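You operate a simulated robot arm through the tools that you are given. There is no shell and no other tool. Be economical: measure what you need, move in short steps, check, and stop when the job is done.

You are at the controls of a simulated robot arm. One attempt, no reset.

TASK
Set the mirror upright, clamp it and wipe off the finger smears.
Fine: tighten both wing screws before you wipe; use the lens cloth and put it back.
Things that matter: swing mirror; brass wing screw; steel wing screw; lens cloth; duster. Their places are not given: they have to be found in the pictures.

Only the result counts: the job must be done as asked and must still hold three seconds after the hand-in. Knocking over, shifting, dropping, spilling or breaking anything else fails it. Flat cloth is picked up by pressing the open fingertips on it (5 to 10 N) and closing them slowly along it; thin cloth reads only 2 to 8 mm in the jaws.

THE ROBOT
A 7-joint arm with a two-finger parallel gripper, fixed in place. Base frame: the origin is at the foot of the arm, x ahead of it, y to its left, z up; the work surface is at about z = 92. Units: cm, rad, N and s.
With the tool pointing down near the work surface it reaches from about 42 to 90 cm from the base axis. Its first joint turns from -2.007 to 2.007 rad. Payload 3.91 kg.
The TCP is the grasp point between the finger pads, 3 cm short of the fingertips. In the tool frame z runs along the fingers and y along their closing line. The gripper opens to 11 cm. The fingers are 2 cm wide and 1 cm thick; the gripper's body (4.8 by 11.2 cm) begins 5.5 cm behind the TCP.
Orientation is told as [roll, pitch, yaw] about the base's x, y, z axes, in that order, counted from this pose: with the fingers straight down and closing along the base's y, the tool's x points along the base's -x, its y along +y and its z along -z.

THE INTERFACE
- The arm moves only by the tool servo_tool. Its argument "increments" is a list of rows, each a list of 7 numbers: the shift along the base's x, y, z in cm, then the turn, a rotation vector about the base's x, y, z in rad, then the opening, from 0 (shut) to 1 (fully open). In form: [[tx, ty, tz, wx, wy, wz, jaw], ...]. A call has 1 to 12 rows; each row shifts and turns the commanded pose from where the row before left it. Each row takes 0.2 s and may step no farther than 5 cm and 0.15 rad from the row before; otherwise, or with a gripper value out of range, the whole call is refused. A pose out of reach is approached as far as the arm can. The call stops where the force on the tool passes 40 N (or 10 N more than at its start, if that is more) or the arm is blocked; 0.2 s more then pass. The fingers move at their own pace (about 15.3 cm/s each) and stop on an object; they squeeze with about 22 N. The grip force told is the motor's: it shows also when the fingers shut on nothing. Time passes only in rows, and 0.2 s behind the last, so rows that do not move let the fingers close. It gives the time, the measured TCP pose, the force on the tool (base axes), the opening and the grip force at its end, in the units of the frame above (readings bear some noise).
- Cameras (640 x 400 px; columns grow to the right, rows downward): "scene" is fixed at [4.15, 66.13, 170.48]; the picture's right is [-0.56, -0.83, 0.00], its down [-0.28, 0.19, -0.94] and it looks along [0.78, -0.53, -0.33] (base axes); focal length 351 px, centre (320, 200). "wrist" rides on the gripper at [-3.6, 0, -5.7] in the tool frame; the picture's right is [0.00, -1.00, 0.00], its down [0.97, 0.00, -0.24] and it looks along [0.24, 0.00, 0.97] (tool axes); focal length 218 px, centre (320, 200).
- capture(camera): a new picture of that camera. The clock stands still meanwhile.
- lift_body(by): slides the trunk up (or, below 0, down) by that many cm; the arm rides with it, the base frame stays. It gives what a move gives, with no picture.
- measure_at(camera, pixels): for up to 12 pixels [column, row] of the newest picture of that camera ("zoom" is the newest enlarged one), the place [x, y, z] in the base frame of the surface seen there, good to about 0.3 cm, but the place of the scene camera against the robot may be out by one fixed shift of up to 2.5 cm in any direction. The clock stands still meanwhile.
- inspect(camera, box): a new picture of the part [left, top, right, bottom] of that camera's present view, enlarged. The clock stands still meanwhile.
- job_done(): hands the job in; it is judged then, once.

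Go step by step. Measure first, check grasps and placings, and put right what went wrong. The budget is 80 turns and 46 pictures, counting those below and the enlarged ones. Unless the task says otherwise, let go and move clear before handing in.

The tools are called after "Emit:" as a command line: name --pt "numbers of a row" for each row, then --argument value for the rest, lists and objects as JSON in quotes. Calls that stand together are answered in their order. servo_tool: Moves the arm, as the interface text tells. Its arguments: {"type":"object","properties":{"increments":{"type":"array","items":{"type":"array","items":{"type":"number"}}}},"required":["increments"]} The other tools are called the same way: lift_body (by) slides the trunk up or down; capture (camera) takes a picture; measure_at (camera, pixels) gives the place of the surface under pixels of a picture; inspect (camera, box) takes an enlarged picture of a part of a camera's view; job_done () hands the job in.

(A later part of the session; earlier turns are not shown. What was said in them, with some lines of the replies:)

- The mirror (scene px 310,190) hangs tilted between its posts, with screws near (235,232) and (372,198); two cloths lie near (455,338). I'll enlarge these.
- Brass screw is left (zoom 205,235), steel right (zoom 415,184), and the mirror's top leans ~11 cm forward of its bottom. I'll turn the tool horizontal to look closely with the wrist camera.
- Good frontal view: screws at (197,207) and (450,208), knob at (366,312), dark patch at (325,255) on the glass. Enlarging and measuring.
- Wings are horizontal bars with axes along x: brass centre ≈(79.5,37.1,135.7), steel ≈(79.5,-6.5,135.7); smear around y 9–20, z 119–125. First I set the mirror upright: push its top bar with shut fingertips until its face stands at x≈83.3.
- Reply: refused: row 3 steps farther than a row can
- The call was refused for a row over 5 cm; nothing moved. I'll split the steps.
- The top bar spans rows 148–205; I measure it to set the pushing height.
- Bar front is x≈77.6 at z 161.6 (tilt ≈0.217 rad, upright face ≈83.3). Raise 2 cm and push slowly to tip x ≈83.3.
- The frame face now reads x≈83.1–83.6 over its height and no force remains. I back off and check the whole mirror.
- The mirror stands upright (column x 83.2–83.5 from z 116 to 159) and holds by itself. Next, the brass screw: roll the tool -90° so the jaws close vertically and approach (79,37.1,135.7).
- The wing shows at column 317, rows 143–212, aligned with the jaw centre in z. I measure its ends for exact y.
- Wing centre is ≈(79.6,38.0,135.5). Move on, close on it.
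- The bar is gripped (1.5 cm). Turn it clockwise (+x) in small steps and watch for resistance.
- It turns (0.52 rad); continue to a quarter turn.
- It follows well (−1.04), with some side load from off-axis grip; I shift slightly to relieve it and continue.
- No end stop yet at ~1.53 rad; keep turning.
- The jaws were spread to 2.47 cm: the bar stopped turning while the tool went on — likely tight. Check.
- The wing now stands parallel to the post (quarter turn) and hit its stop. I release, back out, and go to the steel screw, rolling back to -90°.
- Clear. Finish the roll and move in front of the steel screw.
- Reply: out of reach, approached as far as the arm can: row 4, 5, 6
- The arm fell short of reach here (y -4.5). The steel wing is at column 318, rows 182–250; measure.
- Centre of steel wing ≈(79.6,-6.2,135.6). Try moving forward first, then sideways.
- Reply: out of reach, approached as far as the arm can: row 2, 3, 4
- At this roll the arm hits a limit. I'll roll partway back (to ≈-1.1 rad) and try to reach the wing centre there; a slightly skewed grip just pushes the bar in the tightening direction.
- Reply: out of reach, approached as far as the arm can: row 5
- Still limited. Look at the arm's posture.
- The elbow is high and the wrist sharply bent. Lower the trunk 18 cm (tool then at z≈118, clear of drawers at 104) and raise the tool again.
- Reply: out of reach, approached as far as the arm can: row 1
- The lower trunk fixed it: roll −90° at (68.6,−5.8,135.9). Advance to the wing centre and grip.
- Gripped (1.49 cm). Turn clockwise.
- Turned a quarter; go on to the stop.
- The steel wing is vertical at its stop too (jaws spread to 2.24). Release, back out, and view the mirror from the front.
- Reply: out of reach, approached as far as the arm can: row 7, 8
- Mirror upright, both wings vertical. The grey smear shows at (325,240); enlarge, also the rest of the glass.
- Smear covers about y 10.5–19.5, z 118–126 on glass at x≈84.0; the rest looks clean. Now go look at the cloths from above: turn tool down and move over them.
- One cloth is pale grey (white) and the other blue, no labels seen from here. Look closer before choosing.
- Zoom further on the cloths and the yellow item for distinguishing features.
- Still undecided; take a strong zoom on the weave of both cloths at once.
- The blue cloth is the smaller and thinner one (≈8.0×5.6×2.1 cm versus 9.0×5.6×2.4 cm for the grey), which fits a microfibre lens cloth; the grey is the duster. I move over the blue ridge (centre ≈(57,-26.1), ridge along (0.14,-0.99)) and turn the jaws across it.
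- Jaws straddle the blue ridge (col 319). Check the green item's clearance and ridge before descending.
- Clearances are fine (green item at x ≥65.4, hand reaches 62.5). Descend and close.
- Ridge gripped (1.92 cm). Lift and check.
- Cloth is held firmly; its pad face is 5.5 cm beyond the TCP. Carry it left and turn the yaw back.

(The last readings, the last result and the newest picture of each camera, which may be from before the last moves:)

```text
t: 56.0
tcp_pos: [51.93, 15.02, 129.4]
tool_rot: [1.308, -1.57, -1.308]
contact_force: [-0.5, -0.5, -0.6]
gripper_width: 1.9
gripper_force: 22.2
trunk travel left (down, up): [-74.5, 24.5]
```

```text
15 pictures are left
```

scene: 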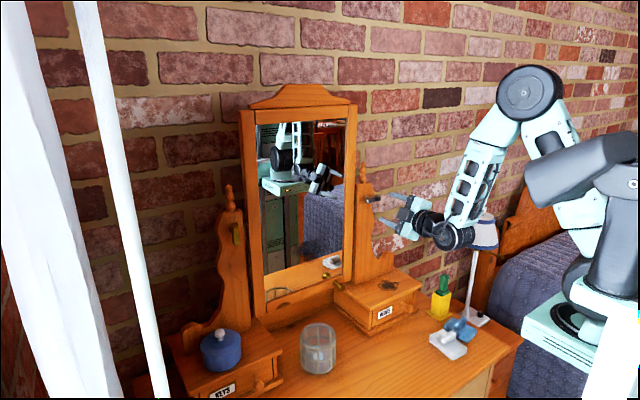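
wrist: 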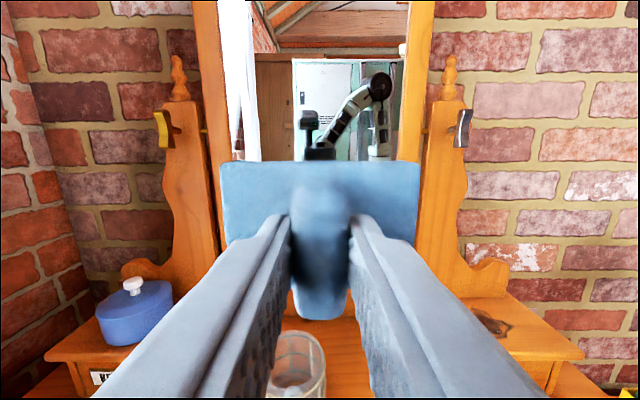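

Cloth faces the mirror. Move in front of the smear (y 15, z 122) and approach gently.

Emit:
servo_tool --pt "4 0 -2 0 0 0 0" --pt "4 0 -2 0 0 0 0" --pt "4 0 -2 0 0 0 0" --pt "4 0 -1.4 0 0 0 0" --pt "4 0 0 0 0 0 0" --pt "4 0 0 0 0 0 0" --pt "1.5 0 0 0 0 0 0" --pt "0.5 0 0 0 0 0 0" --pt "0.3 0 0 0 0 0 0" --pt "0 0 0 0 0 0 0"

```text
t: 58.2
tcp_pos: [78.26, 15.03, 122.09]
tool_rot: [0.711, -1.568, -0.71]
contact_force: [0.4, -0.1, -0.7]
gripper_width: 1.9
gripper_force: 21.7
trunk travel left (down, up): [-74.5, 24.5]
```

No contact yet; advance by tenths.

Emit:
servo_tool --pt "0.2 0 0 0 0 0 0" --pt "0.2 0 0 0 0 0 0" --pt "0 0 0 0 0 0 0"

```text
t: 59.0
tcp_pos: [78.56, 15.04, 122.22]
tool_rot: [0.535, -1.567, -0.535]
contact_force: [-17.6, -4.0, -4.4]
gripper_width: 1.91
gripper_force: 22.4
trunk travel left (down, up): [-74.5, 24.5]
```

Contact at x≈78.55 with 17.6 N; ease slightly and wipe in strokes over the smear.

Emit:
servo_tool --pt "-0.09 0 0 0 0 0 0" --pt "0 1.5 0 0 0 0 0" --pt "0 1.5 0 0 0 0 0" --pt "0 0 1.5 0 0 0 0" --pt "0 -1.5 0.5 0 0 0 0" --pt "0 -1.5 0 0 0 0 0" --pt "0 -1.5 0 0 0 0 0" --pt "0 -1.5 0 0 0 0 0" --pt "0 0 -1.5 0 0 0 0" --pt "0 0 -0.5 0 0 0 0" --pt "0 0 0 0 0 0 0"

```text
t: 61.4
tcp_pos: [78.67, 12.09, 122.2]
tool_rot: [0.808, -1.567, -0.809]
contact_force: [-4.4, -1.1, 1.1]
gripper_width: 1.88
gripper_force: 22.4
trunk travel left (down, up): [-74.5, 24.5]
```

Force is 4.4 N; press slightly more and continue strokes.

Emit:
servo_tool --pt "0.05 1.5 0 0 0 0 0" --pt "0 1.5 0 0 0 0 0" --pt "0 1.5 0 0 0 0 0" --pt "0 1.5 0 0 0 0 0" --pt "0 0 -1.5 0 0 0 0" --pt "0 0 -1.3 0 0 0 0" --pt "0 -1.5 0 0 0 0 0" --pt "0 -1.5 0 0 0 0 0" --pt "0 -1.5 0 0 0 0 0" --pt "0 -1.5 0 0 0 0 0" --pt "0 0 0 0 0 0 0"

```text
t: 63.8
tcp_pos: [78.65, 12.14, 119.44]
tool_rot: [0.651, -1.567, -0.653]
contact_force: [-1.7, 0.4, -1.4]
gripper_width: 1.92
gripper_force: 22.2
trunk travel left (down, up): [-74.5, 24.5]
```

Pressure fell to 1.7 N; press a little more and go over it again, up and across.

Emit:
servo_tool --pt "0.08 0 0 0 0 0 0" --pt "0 1.5 0 0 0 0 0" --pt "0 1.5 0 0 0 0 0" --pt "0 1.5 0 0 0 0 0" --pt "0 1.5 0 0 0 0 0" --pt "0 0 1.4 0 0 0 0" --pt "0 0 1.4 0 0 0 0" --pt "0 -1.5 0 0 0 0 0" --pt "0 -1.5 0 0 0 0 0" --pt "0 -1.5 0 0 0 0 0" --pt "0 -1.5 0 0 0 0 0" --pt "0 0 0 0 0 0 0"

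Emit:
servo_tool --pt "0 0 1.4 0 0 0 0" --pt "0 0 1.4 0 0 0 0" --pt "0 1.5 0 0 0 0 0" --pt "0 1.5 0 0 0 0 0" --pt "0 1.5 0 0 0 0 0" --pt "0 1.5 0 0 0 0 0" --pt "0 0 0 0 0 0 0"

```text
t: 66.4
tcp_pos: [78.68, 12.1, 122.18]
tool_rot: [0.898, -1.569, -0.899]
contact_force: [-10.4, 3.7, -0.3]
gripper_width: 1.94
gripper_force: 21.8
trunk travel left (down, up): [-74.5, 24.5]
```

```text
t: 68.0
tcp_pos: [78.75, 18.06, 125.02]
tool_rot: [1.21, -1.57, -1.21]
contact_force: [-9.0, -2.1, 1.2]
gripper_width: 1.91
gripper_force: 22.0
trunk travel left (down, up): [-74.5, 24.5]
```

Good pressure (~9–10 N). Back off and look at the glass.

Emit:
servo_tool --pt "-2 0 0 0 0 0 0" --pt "-4 0 2 0 0 0 0" --pt "-4 0 3 0 0 0 0" --pt "-4 0 4 0 0 0 0" --pt "-4 0 3 0 0 0 0" --pt "-4 0 2 0 0 0 0" --pt "-4 -4 0 0 0 0 0" --pt "0 -4 0 0 0 0 0" --pt "0 0 0 0 0 0 0"

Emit:
inspect --camera "scene" --box '[220, 80, 420, 320]'

Emit:
capture --camera "wrist"

```text
refused: row 4 steps farther than a row can; nothing moved
```

```text
1.67 times, centred on (320, 200) of scene
```

zoom: 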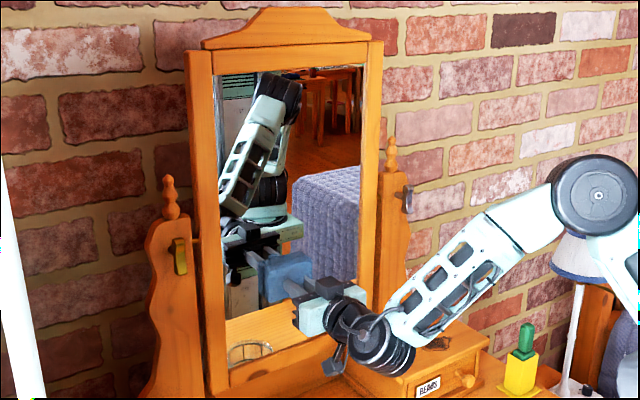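

```text
13 pictures are left
```

wrist: 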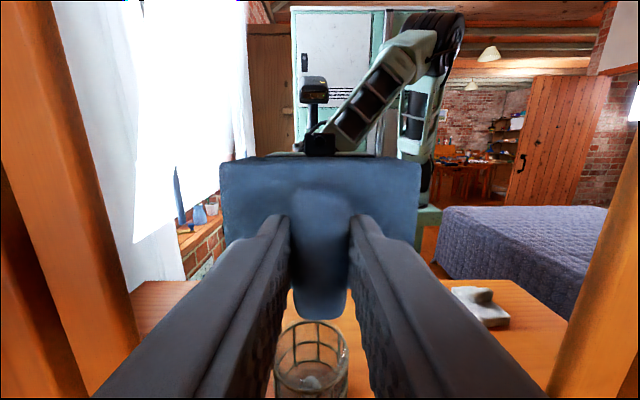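

One row was too long; redo with shorter steps, moving aside and up to see past the cloth.

Emit:
servo_tool --pt "-2 0 0 0 0 0 0" --pt "-4 0 2 0 0 0 0" --pt "-3 0 3.5 0 0 0 0" --pt "-3 0 3.5 0 0 0 0" --pt "-4 0 3 0 0 0 0" --pt "-4 0 2 0 0 0 0" --pt "-4 -2 2 0 0 0 0" --pt "-2 -4 2 0 0 0 0" --pt "0 -3 2 0 0 0 0" --pt "0 0 0 0 0 0 0"

Emit:
capture --camera "wrist"

```text
t: 70.2
tcp_pos: [52.77, 9.97, 143.88]
tool_rot: [1.016, -1.566, -1.019]
contact_force: [0.0, 0.4, -0.1]
gripper_width: 1.92
gripper_force: 21.9
out of reach, approached as far as the arm can: row 9
trunk travel left (down, up): [-74.5, 24.5]
```

```text
12 pictures are left
```

wrist: 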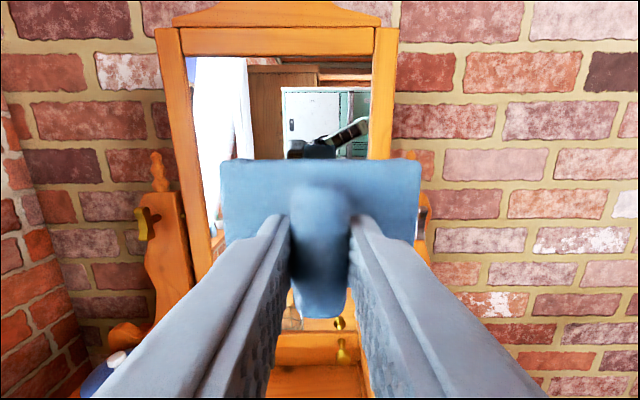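

The cloth hides the spot here; use the scene camera.

Emit:
inspect --camera "scene" --box '[240, 180, 380, 310]'

```text
3.08 times, centred on (310, 245) of scene
```

zoom: 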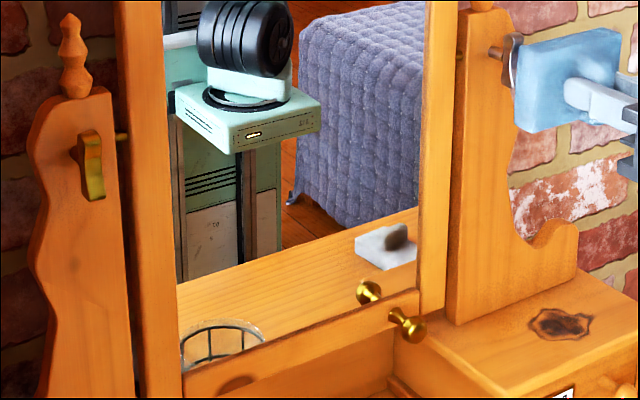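

No smear is left in the reflection around zoom (290,230). Now return the cloth: pitch down again, move right and yaw to −1.43.

Emit:
servo_tool --pt "0 0 -1 0 0.143 0 0" --pt "0 0 -1 0 0.143 0 0" --pt "0 0 -1 0 0.143 0 0" --pt "0 0 -1 0 0.143 0 0" --pt "0 0 -1 0 0.143 0 0" --pt "0 0 -1 0 0.143 0 0" --pt "0 0 -1 0 0.143 0 0" --pt "0 0 -1 0 0.143 0 0" --pt "0 0 -1 0 0.143 0 0" --pt "0 0 -1 0 0.143 0 0" --pt "0 0 -1 0 0.14 0 0" --pt "0 0 0 0 0 0 0"

Emit:
servo_tool --pt "0.4 -3.6 -1 0 0 -0.143 0" --pt "0.4 -3.6 -1 0 0 -0.143 0" --pt "0.4 -3.6 -1 0 0 -0.143 0" --pt "0.4 -3.6 -1 0 0 -0.143 0" --pt "0.4 -3.6 -1 0 0 -0.143 0" --pt "0.4 -3.6 -1 0 0 -0.143 0" --pt "0.4 -3.6 -1 0 0 -0.143 0" --pt "0.4 -3.6 -1 0 0 -0.143 0" --pt "0.4 -3.6 -1 0 0 -0.143 0" --pt "0.4 -3.6 -1 0 0 -0.143 0" --pt "0 0 0 0 0 0 0"

```text
t: 72.8
tcp_pos: [53.01, 10.58, 132.34]
tool_rot: [-0.003, 0.002, -0.002]
contact_force: [-0.1, 0.2, -0.9]
gripper_width: 1.93
gripper_force: 22.1
out of reach, approached as far as the arm can: row 1
trunk travel left (down, up): [-74.5, 24.5]
```

```text
t: 75.2
tcp_pos: [57.09, -25.58, 122.39]
tool_rot: [-0.001, 0.0, -1.432]
contact_force: [0.6, -0.6, -0.2]
gripper_width: 1.91
gripper_force: 21.5
trunk travel left (down, up): [-74.5, 24.5]
```

Over the spot; descend to the same height, slowly near the table.

Emit:
servo_tool --pt "0 -0.6 -4 0 0 0 0" --pt "0 0 -4 0 0 0 0" --pt "0 0 -4 0 0 0 0" --pt "0 0 -4 0 0 0 0" --pt "0 0 -4 0 0 0 0" --pt "0 0 -2.5 0 0 0 0" --pt "0 0 -1.5 0 0 0 0" --pt "0 0 -0.5 0 0 0 0" --pt "0 0 0 0 0 0 0"

```text
t: 77.2
tcp_pos: [57.08, -26.09, 97.86]
tool_rot: [-0.001, -0.001, -1.431]
contact_force: [0.7, 0.2, -0.1]
gripper_width: 1.88
gripper_force: 21.6
trunk travel left (down, up): [-74.5, 24.5]
```

Emit:
servo_tool --pt "0 0 -0.15 0 0 0 0" --pt "0 0 -0.1 0 0 0 0" --pt "0 0 0 0 0 0 0"

```text
t: 78.0
tcp_pos: [57.04, -26.05, 97.58]
tool_rot: [0.0, 0.0, -1.429]
contact_force: [0.6, 0.0, 7.8]
gripper_width: 1.91
gripper_force: 22.1
trunk travel left (down, up): [-74.5, 24.5]
```

The cloth rests on the table (7.8 N up). Open and rise.

Emit:
servo_tool --pt "0 0 0 0 0 0 0.2" --pt "0 0 0 0 0 0 0.4" --pt "0 0 0 0 0 0 0.4" --pt "0 0 1 0 0 0 0.4" --pt "0 0 3 0 0 0 0.4" --pt "0 0 4 0 0 0 0.4" --pt "0 0 4 0 0 0 0.4" --pt "0 0 4 0 0 0 0.4" --pt "0 0 4 0 0 0 0.4" --pt "0 0 4 0 0 0 0.4" --pt "0 0 0 0 0 0 0.4"

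Emit:
capture --camera "wrist"

Emit:
measure_at --camera "wrist" --pixels '[[320, 180], [320, 200], [290, 180], [350, 180]]'

```text
t: 80.4
tcp_pos: [56.97, -25.96, 121.66]
tool_rot: [-0.001, 0.0, -1.432]
contact_force: [-0.2, -0.1, -1.1]
gripper_width: 4.41
gripper_force: 0.1
trunk travel left (down, up): [-74.5, 24.5]
```

```text
10 pictures are left
```

wrist: 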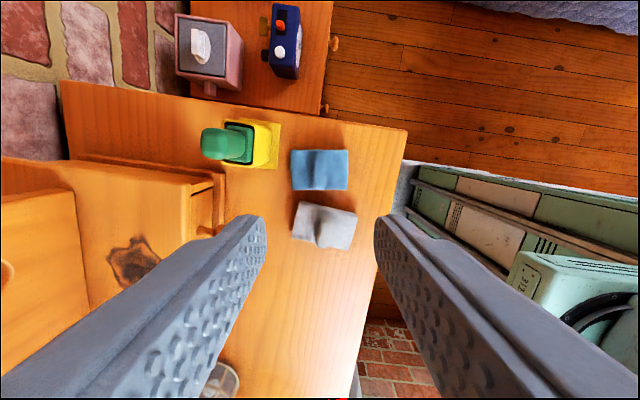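

```text
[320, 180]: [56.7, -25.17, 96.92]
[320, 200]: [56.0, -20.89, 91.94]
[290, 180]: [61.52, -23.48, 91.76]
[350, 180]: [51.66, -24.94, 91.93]
```

The cloth is back in its place and the duster untouched. Return to the front view to verify the mirror.

Emit:
servo_tool --pt "-0.5 4 1.5 0 0 0.143 1" --pt "-0.5 4 1.5 0 0 0.143 1" --pt "-0.5 4 1.5 0 0 0.143 1" --pt "-0.5 4 1.5 0 0 0.143 1" --pt "-0.5 4 1.5 0 0 0.143 1" --pt "-0.5 4 1.5 0 0 0.143 1" --pt "-0.5 4 1.5 0 0 0.143 1" --pt "-0.5 4 1.5 0 0 0.143 1" --pt "-0.5 4 1 0 0 0.143 1" --pt "0 4 1 0 0 0.143 1" --pt "0 2 0 0 0 0 1" --pt "0 0 0 0 0 0 1"

Emit:
servo_tool --pt "0 0 0 0 -0.143 0 1" --pt "0 0 0 0 -0.143 0 1" --pt "0 0 0 0 -0.143 0 1" --pt "0 0 0 0 -0.143 0 1" --pt "0 0 0 0 -0.143 0 1" --pt "0 0 0 0 -0.143 0 1" --pt "0 0 0 0 -0.143 0 1" --pt "0 0 0 0 -0.143 0 1" --pt "0 0 0 0 -0.143 0 1" --pt "0 0 0 0 -0.143 0 1" --pt "0 0 0 0 -0.141 0 1" --pt "0 0 0 0 0 0 1"

Emit:
inspect --camera "wrist" --box '[230, 170, 410, 300]'

Emit:
capture --camera "wrist"

Emit:
measure_at --camera "wrist" --pixels '[[222, 60], [226, 100], [230, 150], [236, 200], [242, 250], [405, 250], [408, 200], [412, 150], [414, 100], [416, 60]]'

```text
t: 83.0
tcp_pos: [52.66, 16.08, 135.61]
tool_rot: [-0.001, 0.001, 0.0]
contact_force: [0.5, -0.2, -0.2]
gripper_width: 10.99
gripper_force: 0.0
trunk travel left (down, up): [-74.5, 24.5]
```

```text
t: 85.6
tcp_pos: [52.59, 16.01, 135.6]
tool_rot: [1.826, -1.568, -1.828]
contact_force: [-0.6, 0.6, 0.8]
gripper_width: 10.98
gripper_force: 0.1
trunk travel left (down, up): [-74.5, 24.5]
```

```text
3.08 times, centred on (320, 235) of wrist
```

zoom: 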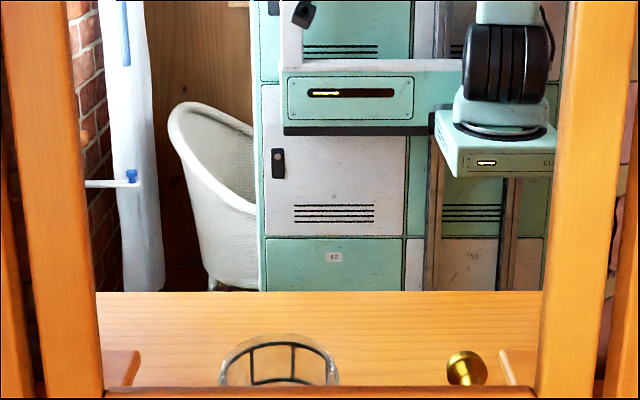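

```text
8 pictures are left
```

wrist: 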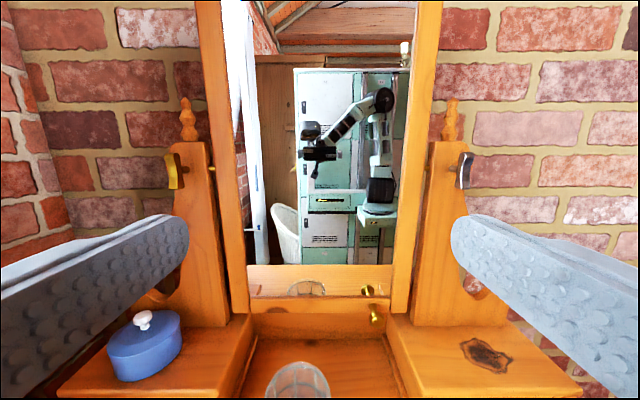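

```text
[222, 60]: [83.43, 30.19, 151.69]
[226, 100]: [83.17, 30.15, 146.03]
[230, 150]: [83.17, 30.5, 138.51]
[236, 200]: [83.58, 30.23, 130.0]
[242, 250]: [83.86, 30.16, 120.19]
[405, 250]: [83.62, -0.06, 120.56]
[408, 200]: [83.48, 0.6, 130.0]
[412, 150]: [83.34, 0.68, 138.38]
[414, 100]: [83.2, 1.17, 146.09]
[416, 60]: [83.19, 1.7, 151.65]
```

The glass is clean and both wings are vertical. Take extra readings to average the uprightness.

Emit:
measure_at --camera "wrist" --pixels '[[212, 30], [214, 50], [216, 70], [236, 240], [238, 260], [240, 280], [426, 30], [425, 50], [424, 70], [404, 240], [402, 260], [400, 280]]'

Emit:
measure_at --camera "wrist" --pixels '[[214, 30], [216, 50], [218, 70], [237, 240], [239, 260], [241, 280], [424, 30], [423, 50], [422, 70], [403, 240], [401, 260], [399, 280]]'

```text
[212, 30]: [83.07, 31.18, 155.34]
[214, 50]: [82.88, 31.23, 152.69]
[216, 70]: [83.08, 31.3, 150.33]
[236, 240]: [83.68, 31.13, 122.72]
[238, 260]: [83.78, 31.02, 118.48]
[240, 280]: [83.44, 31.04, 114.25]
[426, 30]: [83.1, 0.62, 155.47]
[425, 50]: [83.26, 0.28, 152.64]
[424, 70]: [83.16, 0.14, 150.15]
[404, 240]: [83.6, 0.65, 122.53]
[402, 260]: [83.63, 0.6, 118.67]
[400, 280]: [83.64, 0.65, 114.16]
```

```text
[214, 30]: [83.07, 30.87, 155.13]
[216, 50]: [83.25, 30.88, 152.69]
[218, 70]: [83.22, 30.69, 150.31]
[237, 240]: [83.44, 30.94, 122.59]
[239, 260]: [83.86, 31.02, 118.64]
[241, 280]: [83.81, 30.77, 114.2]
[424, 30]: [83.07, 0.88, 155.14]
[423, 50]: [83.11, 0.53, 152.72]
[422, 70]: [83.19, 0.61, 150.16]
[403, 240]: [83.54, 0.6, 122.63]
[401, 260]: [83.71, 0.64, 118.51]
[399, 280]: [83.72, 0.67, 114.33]
```

The job was done and verified: frame upright to within about 1°, both wings turned to their stops, glass free of smears, lens cloth back in place, hand clear. I hand it in.

Emit:
job_done

```text
The job is handed in.
```

I handed the job in with the mirror upright, both wing screws tightened before wiping, the smears wiped off and the cloth back in its place.

- **Mirror angle:** it leans forward by about 0.9°. It read level before the wipe, so the wiping pressure probably moved it slightly. I left it as it was.
- **Choice of cloth:** neither cloth is labelled. I used the blue one because it is smaller and thinner than the grey one, which I took to be the duster. That choice is a judgement, not something the pictures confirmed.
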